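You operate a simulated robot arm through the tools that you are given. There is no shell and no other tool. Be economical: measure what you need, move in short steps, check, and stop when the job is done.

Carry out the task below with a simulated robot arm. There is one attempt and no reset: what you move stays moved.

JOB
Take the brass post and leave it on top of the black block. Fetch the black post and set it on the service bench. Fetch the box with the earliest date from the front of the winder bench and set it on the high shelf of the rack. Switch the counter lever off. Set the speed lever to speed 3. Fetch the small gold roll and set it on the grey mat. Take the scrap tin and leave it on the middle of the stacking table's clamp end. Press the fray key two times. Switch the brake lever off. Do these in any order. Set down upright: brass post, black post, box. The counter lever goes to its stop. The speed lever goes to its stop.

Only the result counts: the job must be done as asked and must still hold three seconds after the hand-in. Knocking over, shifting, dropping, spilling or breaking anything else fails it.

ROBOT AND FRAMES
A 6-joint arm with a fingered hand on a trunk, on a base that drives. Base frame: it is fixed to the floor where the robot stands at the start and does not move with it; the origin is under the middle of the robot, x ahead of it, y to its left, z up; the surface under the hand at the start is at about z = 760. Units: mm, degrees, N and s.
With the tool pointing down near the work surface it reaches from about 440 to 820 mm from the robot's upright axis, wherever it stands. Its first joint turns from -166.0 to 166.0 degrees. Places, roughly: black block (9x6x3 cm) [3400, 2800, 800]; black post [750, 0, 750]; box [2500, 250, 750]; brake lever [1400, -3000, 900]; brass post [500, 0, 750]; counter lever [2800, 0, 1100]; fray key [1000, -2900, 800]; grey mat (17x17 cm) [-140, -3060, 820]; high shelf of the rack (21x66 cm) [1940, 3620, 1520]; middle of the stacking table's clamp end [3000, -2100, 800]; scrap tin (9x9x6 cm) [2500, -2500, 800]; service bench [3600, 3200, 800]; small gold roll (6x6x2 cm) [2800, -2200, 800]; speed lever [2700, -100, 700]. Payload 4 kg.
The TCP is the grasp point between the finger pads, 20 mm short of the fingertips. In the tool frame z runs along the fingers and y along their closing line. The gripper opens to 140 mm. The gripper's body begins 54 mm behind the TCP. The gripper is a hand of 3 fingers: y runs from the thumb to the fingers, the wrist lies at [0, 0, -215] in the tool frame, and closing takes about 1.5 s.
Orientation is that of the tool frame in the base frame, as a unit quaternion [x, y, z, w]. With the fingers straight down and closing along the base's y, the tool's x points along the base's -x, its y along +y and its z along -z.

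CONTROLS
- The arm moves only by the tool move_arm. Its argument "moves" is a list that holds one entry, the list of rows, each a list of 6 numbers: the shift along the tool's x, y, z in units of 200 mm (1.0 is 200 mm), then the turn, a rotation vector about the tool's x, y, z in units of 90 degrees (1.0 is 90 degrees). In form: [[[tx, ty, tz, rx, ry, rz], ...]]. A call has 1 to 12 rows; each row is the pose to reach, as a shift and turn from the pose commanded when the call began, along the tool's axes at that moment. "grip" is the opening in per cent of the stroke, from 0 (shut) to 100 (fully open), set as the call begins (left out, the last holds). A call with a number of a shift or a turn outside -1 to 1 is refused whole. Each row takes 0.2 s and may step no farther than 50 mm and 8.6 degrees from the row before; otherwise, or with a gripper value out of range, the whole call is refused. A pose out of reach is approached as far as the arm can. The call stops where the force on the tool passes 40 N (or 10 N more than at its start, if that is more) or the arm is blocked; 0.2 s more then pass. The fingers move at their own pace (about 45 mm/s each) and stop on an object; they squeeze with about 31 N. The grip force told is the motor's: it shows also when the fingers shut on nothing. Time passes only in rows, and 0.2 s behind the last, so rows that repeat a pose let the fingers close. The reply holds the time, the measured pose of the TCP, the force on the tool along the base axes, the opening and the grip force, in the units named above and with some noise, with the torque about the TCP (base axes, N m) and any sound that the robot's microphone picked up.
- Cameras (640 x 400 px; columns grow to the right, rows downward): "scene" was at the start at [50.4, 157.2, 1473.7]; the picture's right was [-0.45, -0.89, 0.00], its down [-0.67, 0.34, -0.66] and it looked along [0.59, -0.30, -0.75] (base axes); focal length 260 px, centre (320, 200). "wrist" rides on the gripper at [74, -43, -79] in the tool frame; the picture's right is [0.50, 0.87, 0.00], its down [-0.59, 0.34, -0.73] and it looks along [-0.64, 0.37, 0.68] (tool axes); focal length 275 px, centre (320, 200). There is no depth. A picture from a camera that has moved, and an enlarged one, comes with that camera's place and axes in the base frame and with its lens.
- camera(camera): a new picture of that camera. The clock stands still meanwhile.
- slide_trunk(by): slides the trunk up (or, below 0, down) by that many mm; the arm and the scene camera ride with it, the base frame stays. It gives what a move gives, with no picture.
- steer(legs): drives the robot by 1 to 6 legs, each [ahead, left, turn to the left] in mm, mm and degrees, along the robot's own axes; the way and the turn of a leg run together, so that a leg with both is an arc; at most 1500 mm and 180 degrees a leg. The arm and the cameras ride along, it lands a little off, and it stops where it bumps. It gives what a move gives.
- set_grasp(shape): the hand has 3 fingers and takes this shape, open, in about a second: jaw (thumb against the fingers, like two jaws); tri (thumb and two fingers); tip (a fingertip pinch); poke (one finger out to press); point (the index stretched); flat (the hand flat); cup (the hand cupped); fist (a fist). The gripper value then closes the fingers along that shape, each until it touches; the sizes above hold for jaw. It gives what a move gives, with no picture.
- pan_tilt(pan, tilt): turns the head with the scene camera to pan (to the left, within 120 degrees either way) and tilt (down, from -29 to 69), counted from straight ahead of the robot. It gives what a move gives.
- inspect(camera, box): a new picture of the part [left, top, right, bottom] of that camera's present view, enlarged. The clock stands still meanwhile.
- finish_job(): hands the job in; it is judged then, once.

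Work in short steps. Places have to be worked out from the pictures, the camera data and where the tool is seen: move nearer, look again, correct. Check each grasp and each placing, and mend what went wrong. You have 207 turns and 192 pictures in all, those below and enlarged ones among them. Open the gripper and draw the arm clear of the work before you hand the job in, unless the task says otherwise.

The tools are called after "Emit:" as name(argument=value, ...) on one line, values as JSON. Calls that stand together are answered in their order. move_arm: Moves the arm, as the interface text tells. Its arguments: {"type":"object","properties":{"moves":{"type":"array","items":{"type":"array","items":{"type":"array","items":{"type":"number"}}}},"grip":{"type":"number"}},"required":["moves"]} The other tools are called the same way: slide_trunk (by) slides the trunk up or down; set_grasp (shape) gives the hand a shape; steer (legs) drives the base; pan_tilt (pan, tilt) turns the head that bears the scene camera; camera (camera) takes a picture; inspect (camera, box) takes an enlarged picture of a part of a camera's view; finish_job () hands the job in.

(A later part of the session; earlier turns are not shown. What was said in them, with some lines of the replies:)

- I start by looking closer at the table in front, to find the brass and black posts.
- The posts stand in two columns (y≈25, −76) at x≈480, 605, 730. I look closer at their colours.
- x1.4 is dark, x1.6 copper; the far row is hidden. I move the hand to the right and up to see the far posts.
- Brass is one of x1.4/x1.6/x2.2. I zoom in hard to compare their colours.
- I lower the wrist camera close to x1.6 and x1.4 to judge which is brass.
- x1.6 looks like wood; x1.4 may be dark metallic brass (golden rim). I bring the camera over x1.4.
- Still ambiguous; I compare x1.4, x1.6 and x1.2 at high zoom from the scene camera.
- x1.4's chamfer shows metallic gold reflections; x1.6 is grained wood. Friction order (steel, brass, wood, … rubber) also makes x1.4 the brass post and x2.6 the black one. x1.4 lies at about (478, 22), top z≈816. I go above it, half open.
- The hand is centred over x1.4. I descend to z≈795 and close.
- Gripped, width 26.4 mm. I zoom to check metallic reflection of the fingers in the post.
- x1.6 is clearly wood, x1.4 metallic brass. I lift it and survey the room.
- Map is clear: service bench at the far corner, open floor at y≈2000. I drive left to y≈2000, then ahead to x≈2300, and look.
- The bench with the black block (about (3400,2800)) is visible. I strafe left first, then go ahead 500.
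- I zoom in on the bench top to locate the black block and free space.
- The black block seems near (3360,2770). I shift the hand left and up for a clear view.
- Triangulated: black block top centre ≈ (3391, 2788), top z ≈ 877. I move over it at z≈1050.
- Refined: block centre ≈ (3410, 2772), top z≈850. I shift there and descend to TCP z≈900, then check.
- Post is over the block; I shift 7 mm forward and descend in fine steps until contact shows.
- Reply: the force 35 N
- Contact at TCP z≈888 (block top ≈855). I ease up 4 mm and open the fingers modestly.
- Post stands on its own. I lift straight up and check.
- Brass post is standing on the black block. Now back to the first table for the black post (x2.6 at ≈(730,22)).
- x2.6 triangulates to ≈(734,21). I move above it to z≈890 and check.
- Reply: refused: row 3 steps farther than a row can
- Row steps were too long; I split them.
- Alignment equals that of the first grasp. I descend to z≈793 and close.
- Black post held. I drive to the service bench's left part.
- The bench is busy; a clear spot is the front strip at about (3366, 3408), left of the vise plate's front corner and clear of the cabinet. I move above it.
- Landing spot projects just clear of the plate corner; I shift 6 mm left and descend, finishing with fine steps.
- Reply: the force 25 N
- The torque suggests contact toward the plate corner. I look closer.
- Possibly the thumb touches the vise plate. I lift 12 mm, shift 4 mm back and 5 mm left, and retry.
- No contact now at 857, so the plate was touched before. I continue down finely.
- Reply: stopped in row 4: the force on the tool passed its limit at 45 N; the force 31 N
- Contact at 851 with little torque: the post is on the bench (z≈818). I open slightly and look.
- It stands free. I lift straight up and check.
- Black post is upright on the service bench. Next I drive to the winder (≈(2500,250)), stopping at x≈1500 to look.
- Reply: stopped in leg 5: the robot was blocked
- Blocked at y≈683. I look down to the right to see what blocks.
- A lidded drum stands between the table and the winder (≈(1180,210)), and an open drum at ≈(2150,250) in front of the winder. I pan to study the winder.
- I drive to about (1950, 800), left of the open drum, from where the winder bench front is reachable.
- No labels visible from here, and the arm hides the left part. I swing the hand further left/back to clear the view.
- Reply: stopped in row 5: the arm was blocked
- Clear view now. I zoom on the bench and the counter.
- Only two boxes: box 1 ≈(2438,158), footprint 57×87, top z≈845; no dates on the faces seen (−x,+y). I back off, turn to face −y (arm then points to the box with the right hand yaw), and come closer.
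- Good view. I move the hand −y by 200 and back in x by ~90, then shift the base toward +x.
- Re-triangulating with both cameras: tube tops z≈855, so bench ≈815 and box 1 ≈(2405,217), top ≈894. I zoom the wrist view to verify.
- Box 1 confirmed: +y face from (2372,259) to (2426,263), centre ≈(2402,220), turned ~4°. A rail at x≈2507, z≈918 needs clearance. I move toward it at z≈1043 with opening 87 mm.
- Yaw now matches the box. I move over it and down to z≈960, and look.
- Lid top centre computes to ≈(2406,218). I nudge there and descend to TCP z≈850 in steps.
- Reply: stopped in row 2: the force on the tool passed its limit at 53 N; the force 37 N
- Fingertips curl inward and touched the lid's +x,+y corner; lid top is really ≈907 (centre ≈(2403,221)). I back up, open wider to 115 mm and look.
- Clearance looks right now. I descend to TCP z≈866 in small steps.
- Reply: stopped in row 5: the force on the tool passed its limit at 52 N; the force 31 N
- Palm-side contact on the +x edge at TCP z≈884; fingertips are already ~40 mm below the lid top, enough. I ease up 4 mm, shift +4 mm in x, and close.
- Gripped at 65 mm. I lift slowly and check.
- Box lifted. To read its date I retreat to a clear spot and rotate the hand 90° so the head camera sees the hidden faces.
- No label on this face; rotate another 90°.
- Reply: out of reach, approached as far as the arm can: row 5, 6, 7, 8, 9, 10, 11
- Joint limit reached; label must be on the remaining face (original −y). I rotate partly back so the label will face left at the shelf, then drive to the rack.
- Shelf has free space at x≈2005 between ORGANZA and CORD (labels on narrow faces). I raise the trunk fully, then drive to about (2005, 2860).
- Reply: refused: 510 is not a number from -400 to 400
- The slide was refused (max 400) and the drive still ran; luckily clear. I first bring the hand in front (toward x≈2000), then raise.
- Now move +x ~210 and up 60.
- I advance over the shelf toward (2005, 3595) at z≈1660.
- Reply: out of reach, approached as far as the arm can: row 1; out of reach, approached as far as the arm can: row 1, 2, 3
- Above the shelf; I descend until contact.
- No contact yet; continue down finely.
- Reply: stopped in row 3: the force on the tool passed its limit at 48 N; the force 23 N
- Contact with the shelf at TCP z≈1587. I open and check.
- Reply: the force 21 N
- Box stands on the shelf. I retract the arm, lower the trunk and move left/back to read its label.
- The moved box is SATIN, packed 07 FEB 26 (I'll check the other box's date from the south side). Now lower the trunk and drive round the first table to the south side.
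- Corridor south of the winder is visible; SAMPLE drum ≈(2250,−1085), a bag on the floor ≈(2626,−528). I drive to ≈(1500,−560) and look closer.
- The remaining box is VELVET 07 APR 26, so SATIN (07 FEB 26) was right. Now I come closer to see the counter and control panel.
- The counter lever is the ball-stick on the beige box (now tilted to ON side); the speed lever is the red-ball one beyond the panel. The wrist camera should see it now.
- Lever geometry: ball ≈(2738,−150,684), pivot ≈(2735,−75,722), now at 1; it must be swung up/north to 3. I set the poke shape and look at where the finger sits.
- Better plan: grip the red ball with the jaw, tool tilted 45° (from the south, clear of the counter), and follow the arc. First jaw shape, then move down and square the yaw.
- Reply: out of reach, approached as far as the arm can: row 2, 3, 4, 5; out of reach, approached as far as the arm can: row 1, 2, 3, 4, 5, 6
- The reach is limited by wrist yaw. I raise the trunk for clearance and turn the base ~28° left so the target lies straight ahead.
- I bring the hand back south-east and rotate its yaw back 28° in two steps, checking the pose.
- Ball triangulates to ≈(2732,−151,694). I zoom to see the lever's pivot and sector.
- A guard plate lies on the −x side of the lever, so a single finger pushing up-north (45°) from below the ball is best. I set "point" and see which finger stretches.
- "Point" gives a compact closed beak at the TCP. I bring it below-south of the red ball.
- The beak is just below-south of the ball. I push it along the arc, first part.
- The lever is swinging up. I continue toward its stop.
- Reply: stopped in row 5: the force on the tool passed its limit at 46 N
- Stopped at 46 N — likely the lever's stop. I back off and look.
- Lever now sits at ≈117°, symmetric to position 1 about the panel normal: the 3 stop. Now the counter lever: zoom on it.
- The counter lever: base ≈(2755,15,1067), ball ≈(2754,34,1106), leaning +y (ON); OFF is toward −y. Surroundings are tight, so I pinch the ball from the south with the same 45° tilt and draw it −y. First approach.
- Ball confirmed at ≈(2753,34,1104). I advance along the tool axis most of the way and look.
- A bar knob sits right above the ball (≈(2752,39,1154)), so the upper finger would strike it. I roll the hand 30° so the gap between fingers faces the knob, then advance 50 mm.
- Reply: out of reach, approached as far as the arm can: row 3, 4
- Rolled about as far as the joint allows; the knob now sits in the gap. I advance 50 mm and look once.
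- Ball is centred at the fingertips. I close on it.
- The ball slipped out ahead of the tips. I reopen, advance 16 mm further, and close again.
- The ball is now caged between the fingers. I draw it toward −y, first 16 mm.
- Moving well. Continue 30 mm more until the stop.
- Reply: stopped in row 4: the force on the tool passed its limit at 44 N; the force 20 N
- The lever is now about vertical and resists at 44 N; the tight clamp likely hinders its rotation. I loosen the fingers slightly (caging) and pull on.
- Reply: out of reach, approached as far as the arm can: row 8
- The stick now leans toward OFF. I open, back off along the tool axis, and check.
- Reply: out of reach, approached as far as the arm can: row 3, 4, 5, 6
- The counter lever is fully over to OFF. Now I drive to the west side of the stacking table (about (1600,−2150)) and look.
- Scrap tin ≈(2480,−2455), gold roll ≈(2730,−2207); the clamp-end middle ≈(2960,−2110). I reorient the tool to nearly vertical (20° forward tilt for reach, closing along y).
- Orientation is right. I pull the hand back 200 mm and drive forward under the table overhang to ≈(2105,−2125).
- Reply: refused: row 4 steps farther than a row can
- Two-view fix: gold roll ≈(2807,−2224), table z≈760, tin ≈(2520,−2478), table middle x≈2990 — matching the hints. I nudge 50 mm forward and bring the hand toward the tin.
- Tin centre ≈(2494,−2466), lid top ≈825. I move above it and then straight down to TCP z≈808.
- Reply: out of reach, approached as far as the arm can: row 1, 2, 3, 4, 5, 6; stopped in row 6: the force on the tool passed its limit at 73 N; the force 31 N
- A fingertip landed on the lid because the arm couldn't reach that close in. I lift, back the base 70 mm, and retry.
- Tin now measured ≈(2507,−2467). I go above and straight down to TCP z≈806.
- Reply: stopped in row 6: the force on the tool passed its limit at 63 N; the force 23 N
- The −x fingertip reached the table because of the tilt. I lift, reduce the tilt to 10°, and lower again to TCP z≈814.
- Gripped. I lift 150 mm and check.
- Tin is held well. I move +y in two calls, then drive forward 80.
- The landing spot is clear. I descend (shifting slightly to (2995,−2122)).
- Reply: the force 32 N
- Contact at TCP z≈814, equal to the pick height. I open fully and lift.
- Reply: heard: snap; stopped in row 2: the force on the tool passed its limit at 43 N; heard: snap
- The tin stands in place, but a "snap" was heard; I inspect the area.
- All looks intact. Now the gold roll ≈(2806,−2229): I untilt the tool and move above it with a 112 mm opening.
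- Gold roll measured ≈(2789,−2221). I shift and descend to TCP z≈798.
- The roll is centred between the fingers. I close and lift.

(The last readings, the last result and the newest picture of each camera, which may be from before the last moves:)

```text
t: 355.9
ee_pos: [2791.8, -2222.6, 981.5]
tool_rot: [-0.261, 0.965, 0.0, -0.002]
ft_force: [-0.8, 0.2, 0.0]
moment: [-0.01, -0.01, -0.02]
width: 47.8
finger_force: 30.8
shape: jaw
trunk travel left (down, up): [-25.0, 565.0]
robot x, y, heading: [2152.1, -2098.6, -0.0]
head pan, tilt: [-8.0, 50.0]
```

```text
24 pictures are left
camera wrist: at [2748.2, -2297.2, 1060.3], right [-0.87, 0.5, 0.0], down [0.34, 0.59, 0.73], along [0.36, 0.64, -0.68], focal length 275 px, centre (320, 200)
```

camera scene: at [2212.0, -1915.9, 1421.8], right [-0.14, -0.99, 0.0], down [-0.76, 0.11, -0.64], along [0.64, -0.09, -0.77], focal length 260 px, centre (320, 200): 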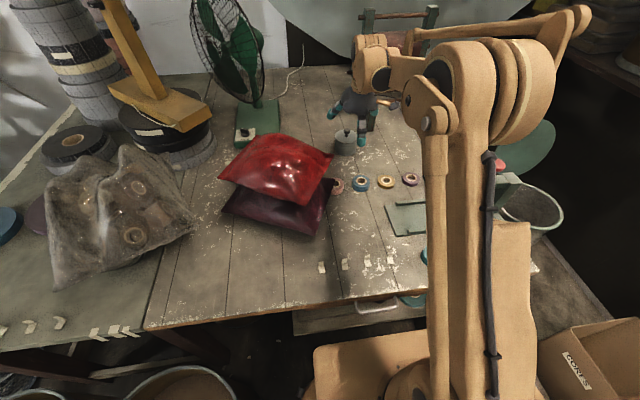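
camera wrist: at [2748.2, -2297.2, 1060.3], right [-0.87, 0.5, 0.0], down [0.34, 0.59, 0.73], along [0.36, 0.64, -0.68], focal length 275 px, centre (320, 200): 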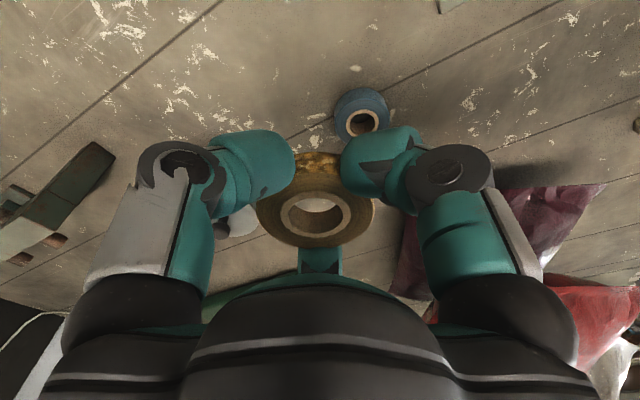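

Gold roll held. I drive to the grey mat's bench (facing −y at ≈(−140,−2350)).

Emit:
steer(legs=[[-1000, 0, 0], [-760, 0, 0], [0, 0, -90], [0, -535, 0], [250, 0, 0]])

Emit:
pan_tilt(pan=0, tilt=40)

Emit:
camera(camera="scene")

```text
t: 372.7
ee_pos: [-235.2, -3007.7, 980.2]
tool_rot: [0.491, 0.871, 0.002, -0.002]
ft_force: [1.0, -0.7, -0.4]
moment: [0.03, 0.0, 0.0]
width: 47.3
finger_force: 30.9
shape: jaw
trunk travel left (down, up): [-25.0, 565.0]
robot x, y, heading: [-119.5, -2369.5, -89.0]
head pan, tilt: [-8.0, 50.0]
```

```text
t: 373.4
ee_pos: [-235.3, -3005.5, 981.3]
tool_rot: [0.492, 0.871, 0.001, -0.002]
ft_force: [-0.3, 0.3, -0.9]
moment: [0.0, 0.02, 0.01]
width: 47.5
finger_force: 31.0
shape: jaw
trunk travel left (down, up): [-25.0, 565.0]
robot x, y, heading: [-119.5, -2367.2, -88.8]
head pan, tilt: [0.0, 40.0]
```

```text
23 pictures are left
camera scene: at [70.5, -2428.8, 1435.9], right [-1.0, -0.02, 0.0], down [-0.01, 0.64, -0.77], along [0.01, -0.77, -0.64], focal length 260 px, centre (320, 200)
```

scene: 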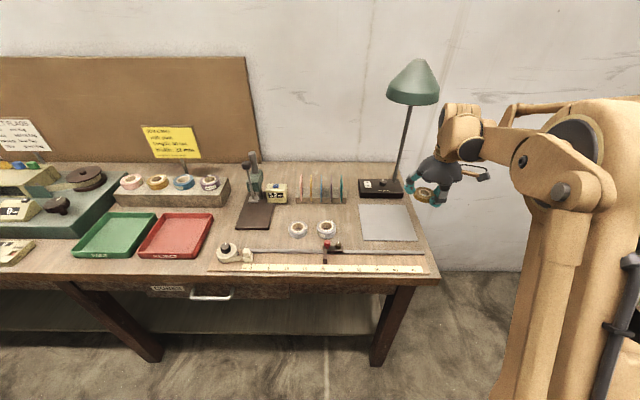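

Mat centre ≈(−147,−3059). I move the roll over (−145,−3042) and down to z≈880.

Emit:
move_arm(moves=[[[-0.128, 0.098, 0.05, 0, 0, 0], [-0.255, 0.197, 0.1, 0, 0, 0], [-0.383, 0.295, 0.2, 0, 0, 0], [-0.383, 0.295, 0.4, 0, 0, 0], [-0.383, 0.295, 0.52, 0, 0, 0]]])

Emit:
camera(camera="wrist")

```text
t: 374.6
ee_pos: [-144.1, -3040.2, 876.2]
tool_rot: [0.492, 0.871, 0.001, -0.001]
ft_force: [-0.4, -0.2, 0.3]
moment: [-0.01, -0.02, -0.01]
width: 47.6
finger_force: 31.4
shape: jaw
trunk travel left (down, up): [-25.0, 565.0]
robot x, y, heading: [-121.3, -2370.0, -88.9]
head pan, tilt: [0.0, 40.0]
```

```text
22 pictures are left
camera wrist: at [-221.1, -2999.5, 954.3], right [0.48, 0.88, 0.0], down [0.6, -0.33, 0.73], along [0.64, -0.35, -0.68], focal length 275 px, centre (320, 200)
```

wrist: 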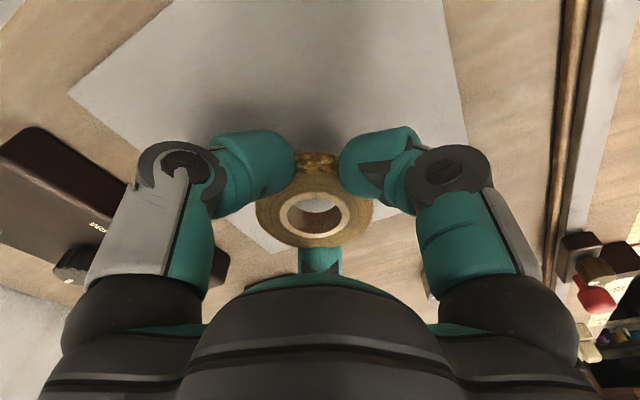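

Landing point is well inside the mat. I lower to contact and release.

Emit:
move_arm(moves=[[[0, 0, 0.05, 0, 0, 0], [0, 0, 0.07, 0, 0, 0], [0, 0, 0.085, 0, 0, 0], [0, 0, 0.1, 0, 0, 0], [0, 0, 0.115, 0, 0, 0]]])

```text
t: 375.8
ee_pos: [-145.9, -3040.9, 853.7]
tool_rot: [0.491, 0.871, 0.001, -0.002]
ft_force: [0.7, -0.8, -0.3]
moment: [-0.03, 0.0, 0.02]
width: 47.6
finger_force: 30.9
shape: jaw
trunk travel left (down, up): [-25.0, 565.0]
robot x, y, heading: [-120.8, -2369.3, -89.3]
head pan, tilt: [0.0, 40.0]
```

Emit:
move_arm(moves=[[[0, 0, 0.015, 0, 0, 0], [0, 0, 0.03, 0, 0, 0], [0, 0, 0.045, 0, 0, 0], [0, 0, 0.06, 0, 0, 0], [0, 0, 0.075, 0, 0, 0], [0, 0, 0.09, 0, 0, 0]]])

```text
t: 376.9
ee_pos: [-146.1, -3039.9, 844.2]
tool_rot: [0.491, 0.871, 0.0, -0.001]
ft_force: [-0.8, -0.3, 25.4]
moment: [-0.24, -0.54, 0.11]
width: 47.8
finger_force: 31.3
shape: jaw
trunk travel left (down, up): [-25.0, 565.0]
robot x, y, heading: [-121.3, -2368.7, -88.8]
head pan, tilt: [0.0, 40.0]
stopped in row 5: the force on the tool passed its limit at 43 N (the readings are from after the stop); the commanded pose is now the measured one
```

Contact at z≈844. I ease up 2 mm, open, and lift.

Emit:
move_arm(moves=[[[0, 0, -0.01, 0, 0, 0], [0, 0, -0.01, 0, 0, 0], [0, 0, -0.01, 0, 0, 0], [0, 0, -0.01, 0, 0, 0], [0, 0, -0.01, 0, 0, 0]]], grip=75)

Emit:
move_arm(moves=[[[0, 0, -0.1, 0, 0, 0], [0, 0, -0.3, 0, 0, 0], [0, 0, -0.5, 0, 0, 0], [0, 0, -0.7, 0, 0, 0], [0, 0, -0.9, 0, 0, 0]]])

Emit:
camera(camera="wrist")

```text
t: 378.1
ee_pos: [-146.9, -3039.5, 844.9]
tool_rot: [0.49, 0.872, -0.001, -0.001]
ft_force: [-3.9, 0.0, 20.3]
moment: [0.25, -0.44, 0.17]
width: 98.6
finger_force: 0.1
shape: jaw
trunk travel left (down, up): [-25.0, 565.0]
robot x, y, heading: [-120.8, -2371.6, -89.2]
head pan, tilt: [0.0, 40.0]
```

```text
t: 379.5
ee_pos: [-145.6, -3039.2, 972.7]
tool_rot: [0.49, 0.872, 0.005, -0.003]
ft_force: [-0.5, 0.2, -0.1]
moment: [-0.02, 0.0, 0.02]
width: 104.3
finger_force: 0.1
shape: jaw
trunk travel left (down, up): [-25.0, 565.0]
robot x, y, heading: [-121.2, -2364.2, -89.1]
head pan, tilt: [0.0, 40.0]
stopped in row 5: the arm was blocked; the commanded pose is now the measured one
```

```text
21 pictures are left
camera wrist: at [-221.1, -2999.0, 1051.8], right [0.48, 0.88, 0.01], down [0.6, -0.34, 0.73], along [0.64, -0.34, -0.68], focal length 275 px, centre (320, 200)
```

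wrist: 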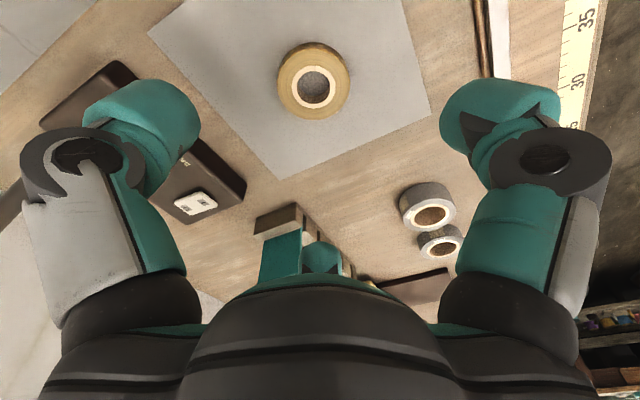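

The roll lies on the mat. The arm was blocked rising (lamp nearby), so I go down 20 mm and withdraw toward the robot.

Emit:
move_arm(moves=[[[0, 0, 0.1, 0, 0, 0], [0.1, 0.06, 0.1, 0, 0, 0], [0.3, 0.18, 0.1, 0, 0, 0], [0.5, 0.3, 0.1, 0, 0, 0], [0.7, 0.42, 0.1, 0, 0, 0]]])

Emit:
camera(camera="scene")

```text
t: 380.7
ee_pos: [-146.4, -2864.5, 962.0]
tool_rot: [0.49, 0.872, 0.0, -0.001]
ft_force: [-0.5, 0.6, 0.5]
moment: [-0.06, -0.02, 0.01]
width: 104.8
finger_force: 0.1
shape: jaw
trunk travel left (down, up): [-25.0, 565.0]
robot x, y, heading: [-116.3, -2368.4, -88.9]
head pan, tilt: [0.0, 40.0]
```

```text
20 pictures are left
camera scene: at [70.7, -2427.1, 1436.0], right [-1.0, -0.02, 0.0], down [-0.01, 0.64, -0.77], along [0.01, -0.77, -0.64], focal length 260 px, centre (320, 200)
```

scene: 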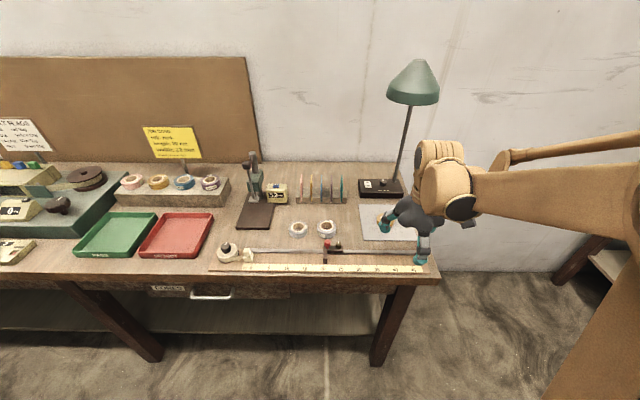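

Lamp and roll are fine. I drive left to x≈1050 for the fray key and brake lever and look.

Emit:
steer(legs=[[0, 1230, -1]])

Emit:
pan_tilt(pan=5, tilt=45)

Emit:
camera(camera="scene")

```text
t: 386.8
ee_pos: [1065.1, -2843.4, 961.9]
tool_rot: [0.491, 0.871, 0.001, -0.001]
ft_force: [-0.3, -0.8, -0.5]
moment: [0.02, 0.01, 0.01]
width: 104.7
finger_force: 0.0
shape: jaw
trunk travel left (down, up): [-25.0, 565.0]
robot x, y, heading: [1087.8, -2346.0, -89.0]
head pan, tilt: [0.0, 40.0]
```

```text
t: 387.5
ee_pos: [1065.0, -2844.1, 962.3]
tool_rot: [0.49, 0.872, 0.0, -0.001]
ft_force: [0.4, -0.7, -0.1]
moment: [-0.01, 0.02, 0.03]
width: 104.8
finger_force: 0.1
shape: jaw
trunk travel left (down, up): [-25.0, 565.0]
robot x, y, heading: [1090.9, -2346.0, -88.7]
head pan, tilt: [5.0, 45.0]
```

```text
19 pictures are left
camera scene: at [1289.8, -2402.2, 1428.7], right [-0.99, -0.1, 0.0], down [-0.07, 0.7, -0.71], along [0.07, -0.7, -0.71], focal length 260 px, centre (320, 200)
```

scene: 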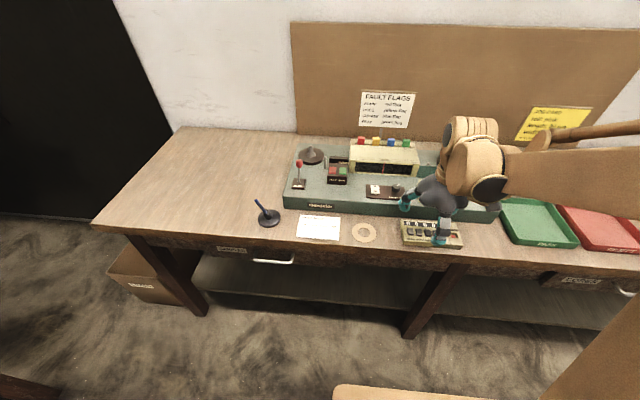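

Emit:
inspect(camera="scene", box=[270, 130, 480, 255])

```text
3.05 times, centred on (375, 192) of scene
camera zoom: at [1289.8, -2402.2, 1428.7], right [-0.99, -0.1, 0.0], down [-0.07, 0.7, -0.71], along [0.07, -0.7, -0.71], focal length 791 px, centre (152, 223)
```

zoom: 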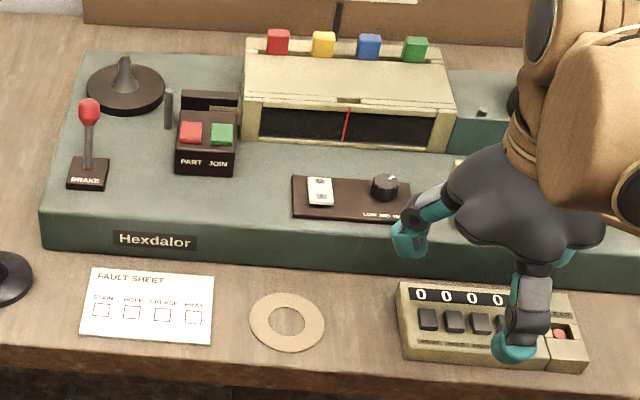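

The fault counter's keys are hidden under the hand. I lift the hand and move it aside to read labels.

Emit:
move_arm(moves=[[[0, 0, -0.24, 0, 0, 0], [0, 0, -0.48, 0, 0, 0], [-0.12, 0.2, -0.55, 0, 0, 0], [-0.24, 0.4, -0.6, 0, 0, 0], [-0.36, 0.6, -0.65, 0, 0, 0], [-0.48, 0.8, -0.7, 0, 0, 0]]])

Emit:
inspect(camera="scene", box=[385, 190, 485, 260])

```text
t: 388.9
ee_pos: [1248.3, -2843.5, 1102.0]
tool_rot: [0.49, 0.872, 0.001, -0.001]
ft_force: [-0.2, -0.4, -0.1]
moment: [-0.04, -0.01, -0.02]
width: 104.5
finger_force: 0.0
shape: jaw
trunk travel left (down, up): [-25.0, 565.0]
robot x, y, heading: [1095.1, -2347.9, -88.7]
head pan, tilt: [5.0, 45.0]
```

```text
5.71 times, centred on (435, 225) of scene
camera zoom: at [1290.3, -2402.2, 1428.6], right [-0.99, -0.1, 0.0], down [-0.07, 0.7, -0.71], along [0.07, -0.7, -0.71], focal length 1483 px, centre (-337, 57)
```

zoom: 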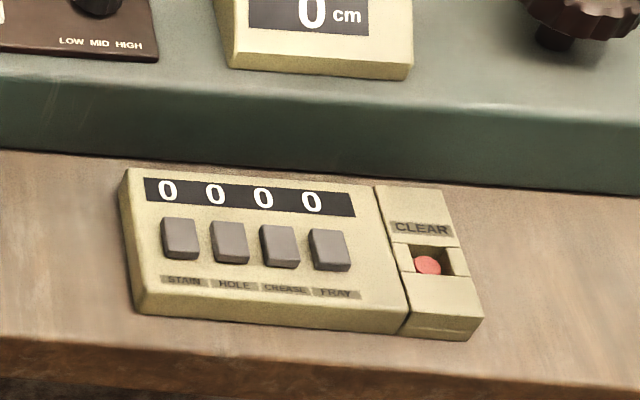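

Fray is the 4th key, ≈(1013,−2874). I'll press it with a single finger: tilt the hand 35° so the robot-side finger is lowest. First move and tilt.

Emit:
move_arm(moves=[[[0.059, -0.175, 0.06, 0.04, -0.067, 0], [0.118, -0.349, 0.12, 0.081, -0.133, 0], [0.178, -0.524, 0.18, 0.121, -0.2, 0], [0.237, -0.698, 0.24, 0.162, -0.266, 0], [0.296, -0.873, 0.3, 0.202, -0.333, 0]]])

Emit:
camera(camera="wrist")

```text
t: 390.1
ee_pos: [1072.0, -2880.7, 1043.2]
tool_rot: [0.467, 0.831, -0.263, 0.148]
ft_force: [0.7, 0.5, 0.5]
moment: [-0.02, 0.04, 0.02]
width: 104.4
finger_force: 0.0
shape: jaw
trunk travel left (down, up): [-25.0, 565.0]
robot x, y, heading: [1090.0, -2346.7, -89.0]
head pan, tilt: [5.0, 45.0]
```

```text
16 pictures are left
camera wrist: at [996.8, -2801.3, 1083.3], right [0.48, 0.72, -0.5], down [0.6, 0.15, 0.79], along [0.64, -0.68, -0.35], focal length 275 px, centre (320, 200)
```

wrist: 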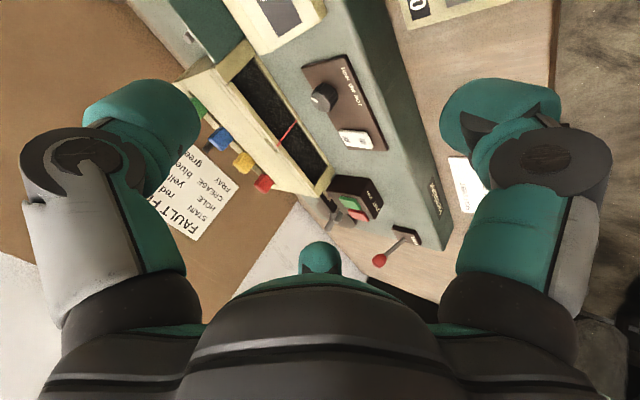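

Tilt is right. I add 10° more for clearance and bring the lowest finger ~40 mm above the fray key.

Emit:
move_arm(moves=[[[0.09, -0.06, 0.13, 0.029, -0.047, 0], [0.18, -0.12, 0.27, 0.058, -0.095, 0], [0.279, -0.176, 0.41, 0.058, -0.095, 0]]])

Emit:
inspect(camera="scene", box=[365, 150, 505, 260])

```text
t: 390.9
ee_pos: [1012.2, -2903.4, 957.4]
tool_rot: [0.453, 0.805, -0.334, 0.187]
ft_force: [-1.4, -0.7, 0.3]
moment: [0.01, 0.01, 0.02]
width: 104.6
finger_force: 0.1
shape: jaw
trunk travel left (down, up): [-25.0, 565.0]
robot x, y, heading: [1091.4, -2348.4, -89.0]
head pan, tilt: [5.0, 45.0]
```

```text
3.64 times, centred on (435, 205) of scene
camera zoom: at [1289.6, -2402.5, 1428.7], right [-0.99, -0.1, 0.0], down [-0.07, 0.7, -0.71], along [0.07, -0.7, -0.71], focal length 944 px, centre (-98, 182)
```

zoom: 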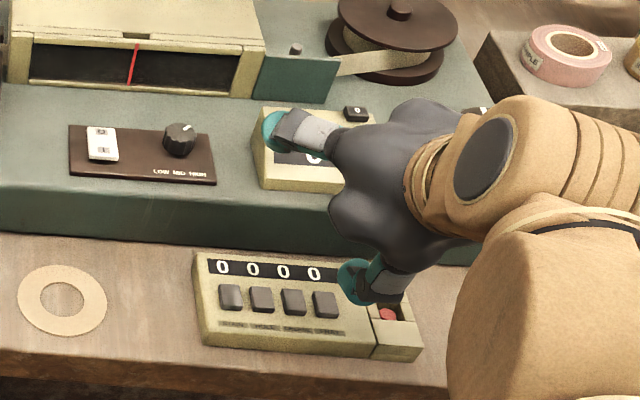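

The fingertip is slightly off; I shift +6 mm in x, −13 mm in y and lower 25 mm, then check.

Emit:
move_arm(moves=[[[0.01, 0.024, 0.067, 0, 0, 0], [0.02, 0.048, 0.134, 0, 0, 0]]])

Emit:
inspect(camera="scene", box=[395, 200, 475, 250])

```text
t: 391.5
ee_pos: [1018.1, -2918.6, 932.1]
tool_rot: [0.454, 0.805, -0.334, 0.186]
ft_force: [-0.6, 0.2, -0.1]
moment: [0.02, -0.02, 0.03]
width: 104.8
finger_force: 0.0
shape: jaw
trunk travel left (down, up): [-25.0, 565.0]
robot x, y, heading: [1091.1, -2346.5, -88.9]
head pan, tilt: [5.0, 45.0]
```

```text
8.00 times, centred on (435, 225) of scene
camera zoom: at [1289.8, -2402.5, 1428.7], right [-0.99, -0.1, 0.0], down [-0.07, 0.7, -0.71], along [0.07, -0.7, -0.71], focal length 2076 px, centre (-600, 0)
```

zoom: 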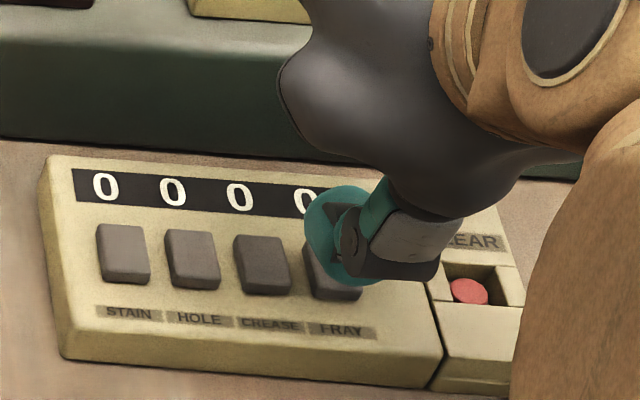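

Aligned with the FRAY key. I descend in 2 mm steps.

Emit:
move_arm(moves=[[[0.006, 0.0037, 0.007, 0, 0, 0], [0.012, 0.0074, 0.014, 0, 0, 0], [0.018, 0.011, 0.021, 0, 0, 0], [0.024, 0.0147, 0.028, 0, 0, 0], [0.03, 0.0184, 0.035, 0, 0, 0], [0.036, 0.022, 0.042, 0, 0, 0], [0.042, 0.0258, 0.049, 0, 0, 0]]])

```text
t: 393.1
ee_pos: [1018.6, -2919.0, 919.3]
tool_rot: [0.453, 0.805, -0.334, 0.186]
ft_force: [-0.1, 0.3, -0.2]
moment: [0.03, 0.0, -0.01]
width: 104.5
finger_force: 0.0
shape: jaw
trunk travel left (down, up): [-25.0, 565.0]
robot x, y, heading: [1090.3, -2352.4, -89.2]
head pan, tilt: [5.0, 45.0]
```

Emit:
move_arm(moves=[[[0.006, 0.0037, 0.007, 0, 0, 0], [0.012, 0.0074, 0.014, 0, 0, 0], [0.018, 0.011, 0.021, 0, 0, 0], [0.024, 0.0147, 0.028, 0, 0, 0], [0.03, 0.0184, 0.035, 0, 0, 0], [0.036, 0.022, 0.042, 0, 0, 0], [0.042, 0.0258, 0.049, 0, 0, 0]]])

```text
t: 394.7
ee_pos: [1017.7, -2919.1, 905.7]
tool_rot: [0.453, 0.805, -0.334, 0.188]
ft_force: [-0.3, 0.7, 3.8]
moment: [0.2, 0.03, 0.0]
width: 103.8
finger_force: 0.1
shape: jaw
trunk travel left (down, up): [-25.0, 565.0]
robot x, y, heading: [1093.4, -2346.2, -89.0]
head pan, tilt: [5.0, 45.0]
heard: click
```

A click with 3.8 N: first press. I lift 12 mm and check the count before the second.

Emit:
move_arm(moves=[[[-0.018, -0.011, -0.021, 0, 0, 0], [-0.036, -0.022, -0.042, 0, 0, 0], [-0.06, -0.037, -0.07, 0, 0, 0]]])

Emit:
inspect(camera="scene", box=[395, 200, 475, 250])

```text
t: 395.5
ee_pos: [1019.0, -2918.9, 926.6]
tool_rot: [0.454, 0.805, -0.334, 0.187]
ft_force: [-0.6, -0.4, 0.0]
moment: [-0.01, -0.02, -0.03]
width: 104.7
finger_force: 0.1
shape: jaw
trunk travel left (down, up): [-25.0, 565.0]
robot x, y, heading: [1091.1, -2344.8, -89.1]
head pan, tilt: [5.0, 45.0]
```

```text
8.00 times, centred on (435, 225) of scene
camera zoom: at [1289.9, -2402.1, 1428.7], right [-0.99, -0.1, 0.0], down [-0.07, 0.7, -0.71], along [0.07, -0.7, -0.71], focal length 2076 px, centre (-600, 0)
```

zoom: 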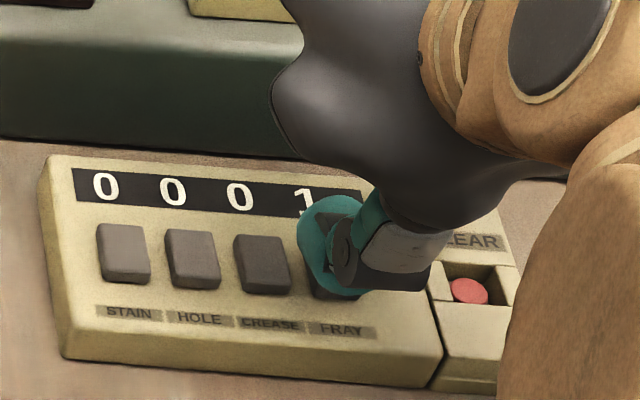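

The counter reads 0001 for FRAY. Second press: same depth.

Emit:
move_arm(moves=[[[0.018, 0.011, 0.021, 0, 0, 0], [0.036, 0.022, 0.042, 0, 0, 0], [0.048, 0.03, 0.056, 0, 0, 0], [0.056, 0.035, 0.066, 0, 0, 0], [0.062, 0.038, 0.072, 0, 0, 0]]])

Emit:
move_arm(moves=[[[-0.03, -0.018, -0.035, 0, 0, 0], [-0.08, -0.05, -0.095, 0, 0, 0], [-0.2, -0.12, -0.24, 0, 0, 0], [-0.35, -0.21, -0.4, 0, 0, 0]]])

Emit:
camera(camera="scene")

```text
t: 396.7
ee_pos: [1018.8, -2918.2, 904.4]
tool_rot: [0.453, 0.805, -0.334, 0.188]
ft_force: [-1.7, 0.8, 4.7]
moment: [0.26, 0.07, 0.05]
width: 103.6
finger_force: 0.0
shape: jaw
trunk travel left (down, up): [-25.0, 565.0]
robot x, y, heading: [1091.2, -2350.7, -89.0]
head pan, tilt: [5.0, 45.0]
heard: click
```

```text
t: 397.7
ee_pos: [1018.3, -2921.0, 1021.2]
tool_rot: [0.453, 0.806, -0.333, 0.187]
ft_force: [0.0, 0.3, 0.2]
moment: [0.0, 0.01, 0.03]
width: 104.8
finger_force: 0.0
shape: jaw
trunk travel left (down, up): [-25.0, 565.0]
robot x, y, heading: [1091.0, -2345.6, -89.1]
head pan, tilt: [5.0, 45.0]
```

```text
12 pictures are left
camera scene: at [1289.9, -2401.6, 1428.7], right [-0.99, -0.1, 0.0], down [-0.07, 0.7, -0.71], along [0.07, -0.7, -0.71], focal length 260 px, centre (320, 200)
```

scene: 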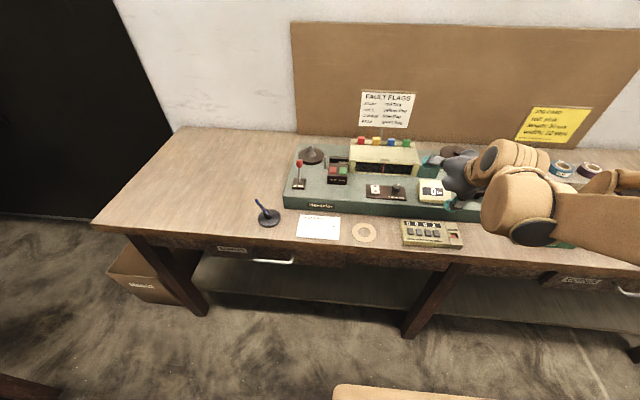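

Emit:
inspect(camera="scene", box=[285, 140, 465, 250])

Emit:
inspect(camera="scene", box=[283, 145, 333, 200])

```text
3.56 times, centred on (375, 195) of scene
camera zoom: at [1289.9, -2401.6, 1428.7], right [-0.99, -0.1, 0.0], down [-0.07, 0.7, -0.71], along [0.07, -0.7, -0.71], focal length 923 px, centre (124, 218)
```

zoom: 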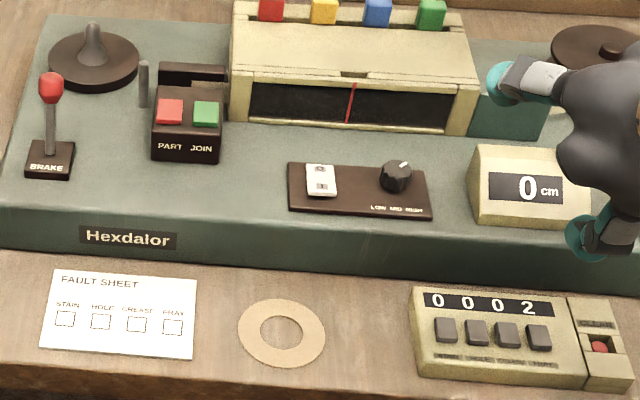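

```text
7.27 times, centred on (308, 172) of scene
camera zoom: at [1289.9, -2401.6, 1428.7], right [-0.99, -0.1, 0.0], down [-0.07, 0.7, -0.71], along [0.07, -0.7, -0.71], focal length 1887 px, centre (407, 400)
```

zoom: 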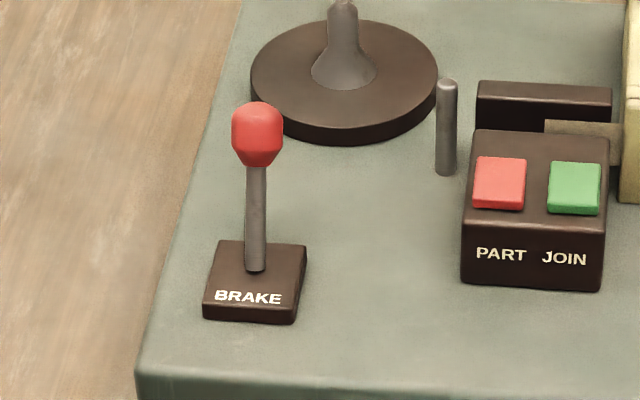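

FRAY reads 2. Brake lever: base ≈(1417,−3010,885), ball ≈(1415,−3032,946), leaning away; OFF is toward the robot. I return to vertical and move above the ball.

Emit:
move_arm(moves=[[[-0.03, -0.018, -0.035, -0.043, 0.071, 0], [-0.06, -0.037, -0.07, -0.087, 0.142, 0], [-0.09, -0.055, -0.105, -0.13, 0.214, 0], [-0.12, -0.073, -0.14, -0.173, 0.285, 0], [-0.15, -0.092, -0.175, -0.217, 0.356, 0], [-0.18, -0.11, -0.21, -0.26, 0.427, 0]]], grip=45)

Emit:
move_arm(moves=[[[-0.147, 0.145, 0, 0, 0, 0], [-0.293, 0.29, 0, 0, 0, 0], [-0.44, 0.435, 0, 0, 0, 0], [-0.586, 0.58, 0, 0, 0, 0], [-0.733, 0.725, 0, 0, 0, 0]]])

Emit:
move_arm(moves=[[[-0.154, 0.137, 0, 0, 0, 0], [-0.309, 0.274, 0, 0, 0, 0], [-0.463, 0.41, 0, 0, 0, 0], [-0.618, 0.547, 0, 0, 0, 0], [-0.772, 0.684, 0, 0, 0, 0]]])

Emit:
camera(camera="wrist")

```text
t: 399.1
ee_pos: [1020.0, -2920.4, 1078.1]
tool_rot: [0.49, 0.872, 0.001, -0.001]
ft_force: [0.4, 0.1, 0.5]
moment: [0.0, -0.05, 0.01]
width: 63.5
finger_force: 0.0
shape: jaw
trunk travel left (down, up): [-25.0, 565.0]
robot x, y, heading: [1088.9, -2344.5, -88.9]
head pan, tilt: [5.0, 45.0]
```

```text
t: 400.3
ee_pos: [1221.4, -2972.6, 1080.4]
tool_rot: [0.491, 0.871, 0.0, 0.0]
ft_force: [-0.7, 0.8, 0.0]
moment: [-0.03, -0.03, 0.0]
width: 63.3
finger_force: 0.0
shape: jaw
trunk travel left (down, up): [-25.0, 565.0]
robot x, y, heading: [1091.4, -2348.5, -89.0]
head pan, tilt: [5.0, 45.0]
```

```text
t: 401.5
ee_pos: [1416.6, -3031.9, 1077.4]
tool_rot: [0.491, 0.871, 0.0, 0.0]
ft_force: [-0.3, -0.2, 0.8]
moment: [-0.02, 0.0, 0.03]
width: 63.1
finger_force: 0.1
shape: jaw
trunk travel left (down, up): [-25.0, 565.0]
robot x, y, heading: [1091.6, -2344.3, -89.0]
head pan, tilt: [5.0, 45.0]
```

```text
9 pictures are left
camera wrist: at [1340.7, -2990.6, 1155.9], right [0.48, 0.88, 0.0], down [0.6, -0.33, 0.73], along [0.64, -0.35, -0.68], focal length 275 px, centre (320, 200)
```

wrist: 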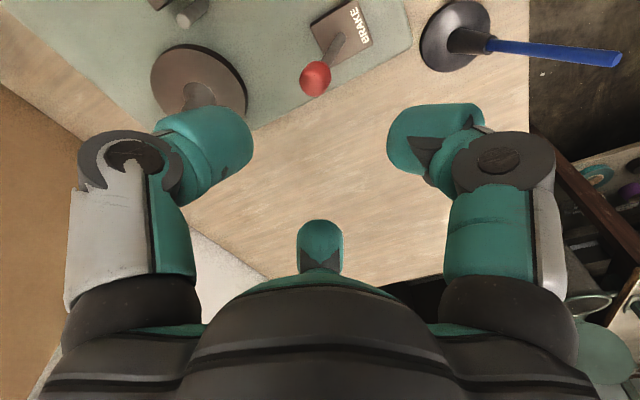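

Ball aligned under the hand. I descend to z≈946, close, and pull +y.

Emit:
move_arm(moves=[[[-0.017, -0.01, 0.2, 0, 0, 0], [-0.017, -0.01, 0.4, 0, 0, 0], [-0.017, -0.01, 0.55, 0, 0, 0], [-0.017, -0.01, 0.65, 0, 0, 0]]])

Emit:
move_arm(moves=[[[0, 0, 0, 0, 0, 0], [0, 0, 0, 0, 0, 0], [0, 0, 0, 0, 0, 0], [0, 0, 0, 0, 0, 0], [0, 0, 0, 0, 0, 0]]], grip=0)

Emit:
move_arm(moves=[[[0.02, 0.013, -0.008, 0, 0, 0], [0.04, 0.026, -0.015, 0, 0, 0], [0.06, 0.038, -0.02, 0, 0, 0], [0.08, 0.05, -0.022, 0, 0, 0], [0.1, 0.063, -0.022, 0, 0, 0]]])

```text
t: 402.5
ee_pos: [1417.2, -3034.1, 947.5]
tool_rot: [0.49, 0.872, -0.001, 0.0]
ft_force: [-0.3, 0.2, -0.2]
moment: [0.01, 0.0, 0.01]
width: 63.1
finger_force: 0.1
shape: jaw
trunk travel left (down, up): [-25.0, 565.0]
robot x, y, heading: [1089.7, -2345.7, -88.9]
head pan, tilt: [5.0, 45.0]
```

```text
t: 403.7
ee_pos: [1416.3, -3035.0, 947.1]
tool_rot: [0.491, 0.871, 0.0, -0.001]
ft_force: [-4.3, 9.3, -13.5]
moment: [0.2, 0.06, 0.03]
width: 15.1
finger_force: 30.7
shape: jaw
trunk travel left (down, up): [-25.0, 565.0]
robot x, y, heading: [1091.6, -2345.4, -89.0]
head pan, tilt: [5.0, 45.0]
```

```text
t: 404.9
ee_pos: [1416.3, -3014.7, 950.6]
tool_rot: [0.49, 0.872, -0.001, -0.001]
ft_force: [-9.2, -6.2, -26.0]
moment: [-0.4, 0.13, -0.06]
width: 15.4
finger_force: 30.9
shape: jaw
trunk travel left (down, up): [-25.0, 565.0]
robot x, y, heading: [1090.7, -2345.8, -88.7]
head pan, tilt: [5.0, 45.0]
```

Gripped and moving. I loosen slightly and continue +y past the far stop.

Emit:
move_arm(moves=[[[0.0, 0.0, 0.015, 0, 0, 0], [0.0, 0.0, 0.02, 0, 0, 0], [0.03, 0.019, 0.02, 0, 0, 0], [0.06, 0.038, 0.022, 0, 0, 0], [0.09, 0.057, 0.028, 0, 0, 0], [0.12, 0.076, 0.035, 0, 0, 0], [0.145, 0.09, 0.04, 0, 0, 0]]], grip=15)

Emit:
camera(camera="wrist")

```text
t: 406.5
ee_pos: [1417.0, -2977.0, 945.1]
tool_rot: [0.49, 0.871, 0.0, 0.0]
ft_force: [1.7, -1.0, -0.5]
moment: [0.0, 0.0, -0.02]
width: 21.4
finger_force: 0.1
shape: jaw
trunk travel left (down, up): [-25.0, 565.0]
robot x, y, heading: [1090.3, -2343.4, -88.7]
head pan, tilt: [5.0, 45.0]
```

```text
8 pictures are left
camera wrist: at [1341.8, -2936.6, 1023.6], right [0.48, 0.88, 0.0], down [0.6, -0.33, 0.73], along [0.64, -0.35, -0.68], focal length 275 px, centre (320, 200)
```

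wrist: 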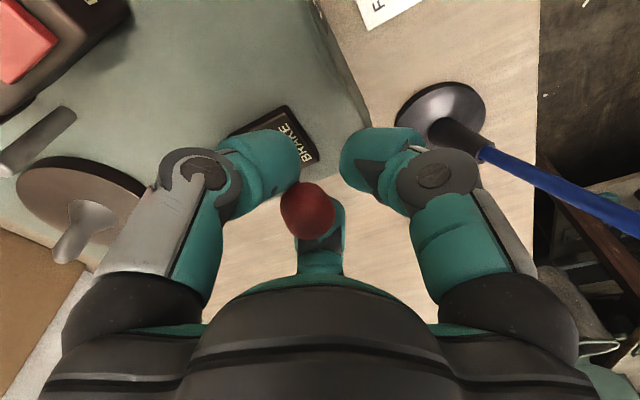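

The ball has come to y≈−2984 (leaning toward the robot). I pull a bit more to make sure it's at the stop, then open and rise.

Emit:
move_arm(moves=[[[0.02, 0.013, 0.005, 0, 0, 0], [0.04, 0.026, 0.01, 0, 0, 0], [0.06, 0.038, 0.015, 0, 0, 0], [0.075, 0.047, 0.02, 0, 0, 0]]])

Emit:
move_arm(moves=[[[-0.02, -0.013, 0, 0, 0, 0], [-0.03, -0.02, 0, 0, 0, 0], [-0.03, -0.02, 0, 0, 0, 0], [-0.03, -0.02, -0.1, 0, 0, 0], [-0.03, -0.02, -0.3, 0, 0, 0], [-0.03, -0.02, -0.5, 0, 0, 0], [-0.03, -0.02, -0.7, 0, 0, 0]]], grip=50)

Emit:
camera(camera="wrist")

```text
t: 407.5
ee_pos: [1416.9, -2959.2, 939.8]
tool_rot: [0.492, 0.871, 0.0, 0.0]
ft_force: [0.5, 0.1, 1.3]
moment: [0.0, -0.02, 0.01]
width: 20.8
finger_force: 0.1
shape: jaw
trunk travel left (down, up): [-25.0, 565.0]
robot x, y, heading: [1091.7, -2343.7, -88.8]
head pan, tilt: [5.0, 45.0]
```

```text
t: 409.1
ee_pos: [1414.3, -2966.2, 1080.8]
tool_rot: [0.491, 0.871, 0.001, 0.0]
ft_force: [0.3, 0.2, 0.2]
moment: [0.04, -0.02, 0.03]
width: 69.6
finger_force: 0.1
shape: jaw
trunk travel left (down, up): [-25.0, 565.0]
robot x, y, heading: [1089.9, -2347.9, -88.7]
head pan, tilt: [5.0, 45.0]
```

```text
7 pictures are left
camera wrist: at [1338.9, -2926.2, 1159.6], right [0.48, 0.88, 0.0], down [0.6, -0.33, 0.73], along [0.64, -0.35, -0.68], focal length 275 px, centre (320, 200)
```

wrist: 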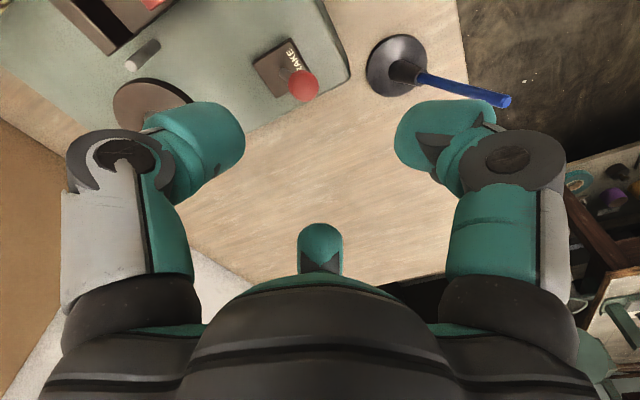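

Ball stays at y≈−2984: brake lever off. I draw back from the bench and take a last look toward the stacking table because of the snap heard.

Emit:
steer(legs=[[-450, 0, 0]])

Emit:
pan_tilt(pan=85, tilt=20)

Emit:
camera(camera="scene")

```text
t: 411.9
ee_pos: [1409.5, -2508.2, 1080.5]
tool_rot: [0.488, 0.873, 0.001, 0.0]
ft_force: [-0.3, -0.6, 0.4]
moment: [-0.02, 0.03, 0.0]
width: 69.6
finger_force: 0.0
shape: jaw
trunk travel left (down, up): [-25.0, 565.0]
robot x, y, heading: [1082.2, -1888.9, -88.7]
head pan, tilt: [5.0, 45.0]
```

```text
t: 413.4
ee_pos: [1409.0, -2508.2, 1079.8]
tool_rot: [0.488, 0.873, 0.0, 0.0]
ft_force: [0.5, -0.5, -0.5]
moment: [0.04, 0.01, 0.01]
width: 69.4
finger_force: 0.0
shape: jaw
trunk travel left (down, up): [-25.0, 565.0]
robot x, y, heading: [1080.0, -1889.7, -88.8]
head pan, tilt: [85.0, 20.0]
```

```text
6 pictures are left
camera scene: at [1365.2, -1869.5, 1467.3], right [-0.07, -1.0, 0.0], down [-0.34, 0.02, -0.94], along [0.94, -0.06, -0.34], focal length 260 px, centre (320, 200)
```

scene: 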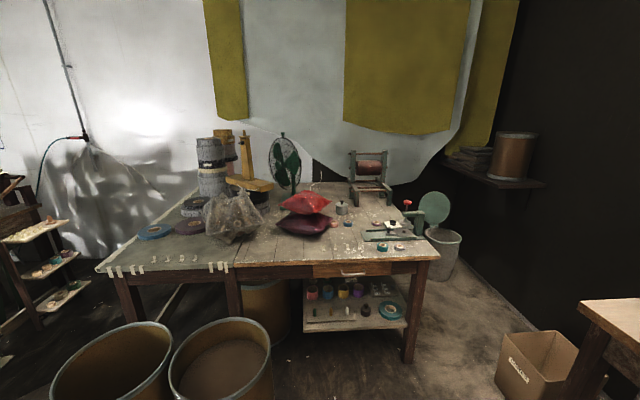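

Emit:
inspect(camera="scene", box=[260, 140, 460, 270])

```text
3.08 times, centred on (360, 205) of scene
camera zoom: at [1365.2, -1869.5, 1467.3], right [-0.07, -1.0, 0.0], down [-0.34, 0.02, -0.94], along [0.94, -0.06, -0.34], focal length 798 px, centre (197, 185)
```

zoom: 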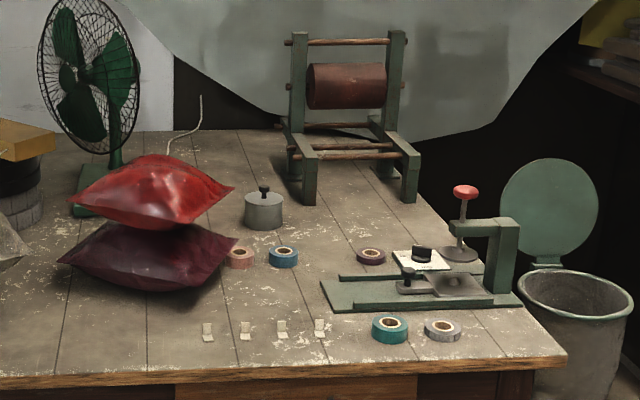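

Everything stands intact: the tin is in place and nothing else moved. The arm is clear and the hand is open, so I hand in.

Emit:
finish_job()

```text
The job is handed in.
```

I did all nine parts of the job and handed it in; I haven't been told how it was judged.

- **Posts:** The brass post (x1.4) stands upright on the black block. The black post (x2.6) stands upright on the service bench.
- **Box:** SATIN, packed 07 FEB 26, is upright on the high shelf. The other box on the winder bench was dated 07 APR 26.
- **Levers:** The counter lever is off, the speed lever is at 3 against its stop, and the brake lever is off. The counter and brake have no end marking I could read, so I judged those two from the levers' final angles.
- **Gold roll and scrap tin:** The small gold roll is on the grey mat. The scrap tin is on the middle of the stacking table's clamp end.
- **Fray key:** It was pressed twice, and its counter reads 2.

**Possible faults:**
- The microphone picked up a "snap" as I released and left the scrap tin. The last pictures show the tin in place and nothing visibly broken.
- The base bumped the lidded drum once while driving past. I could not tell whether it moved.
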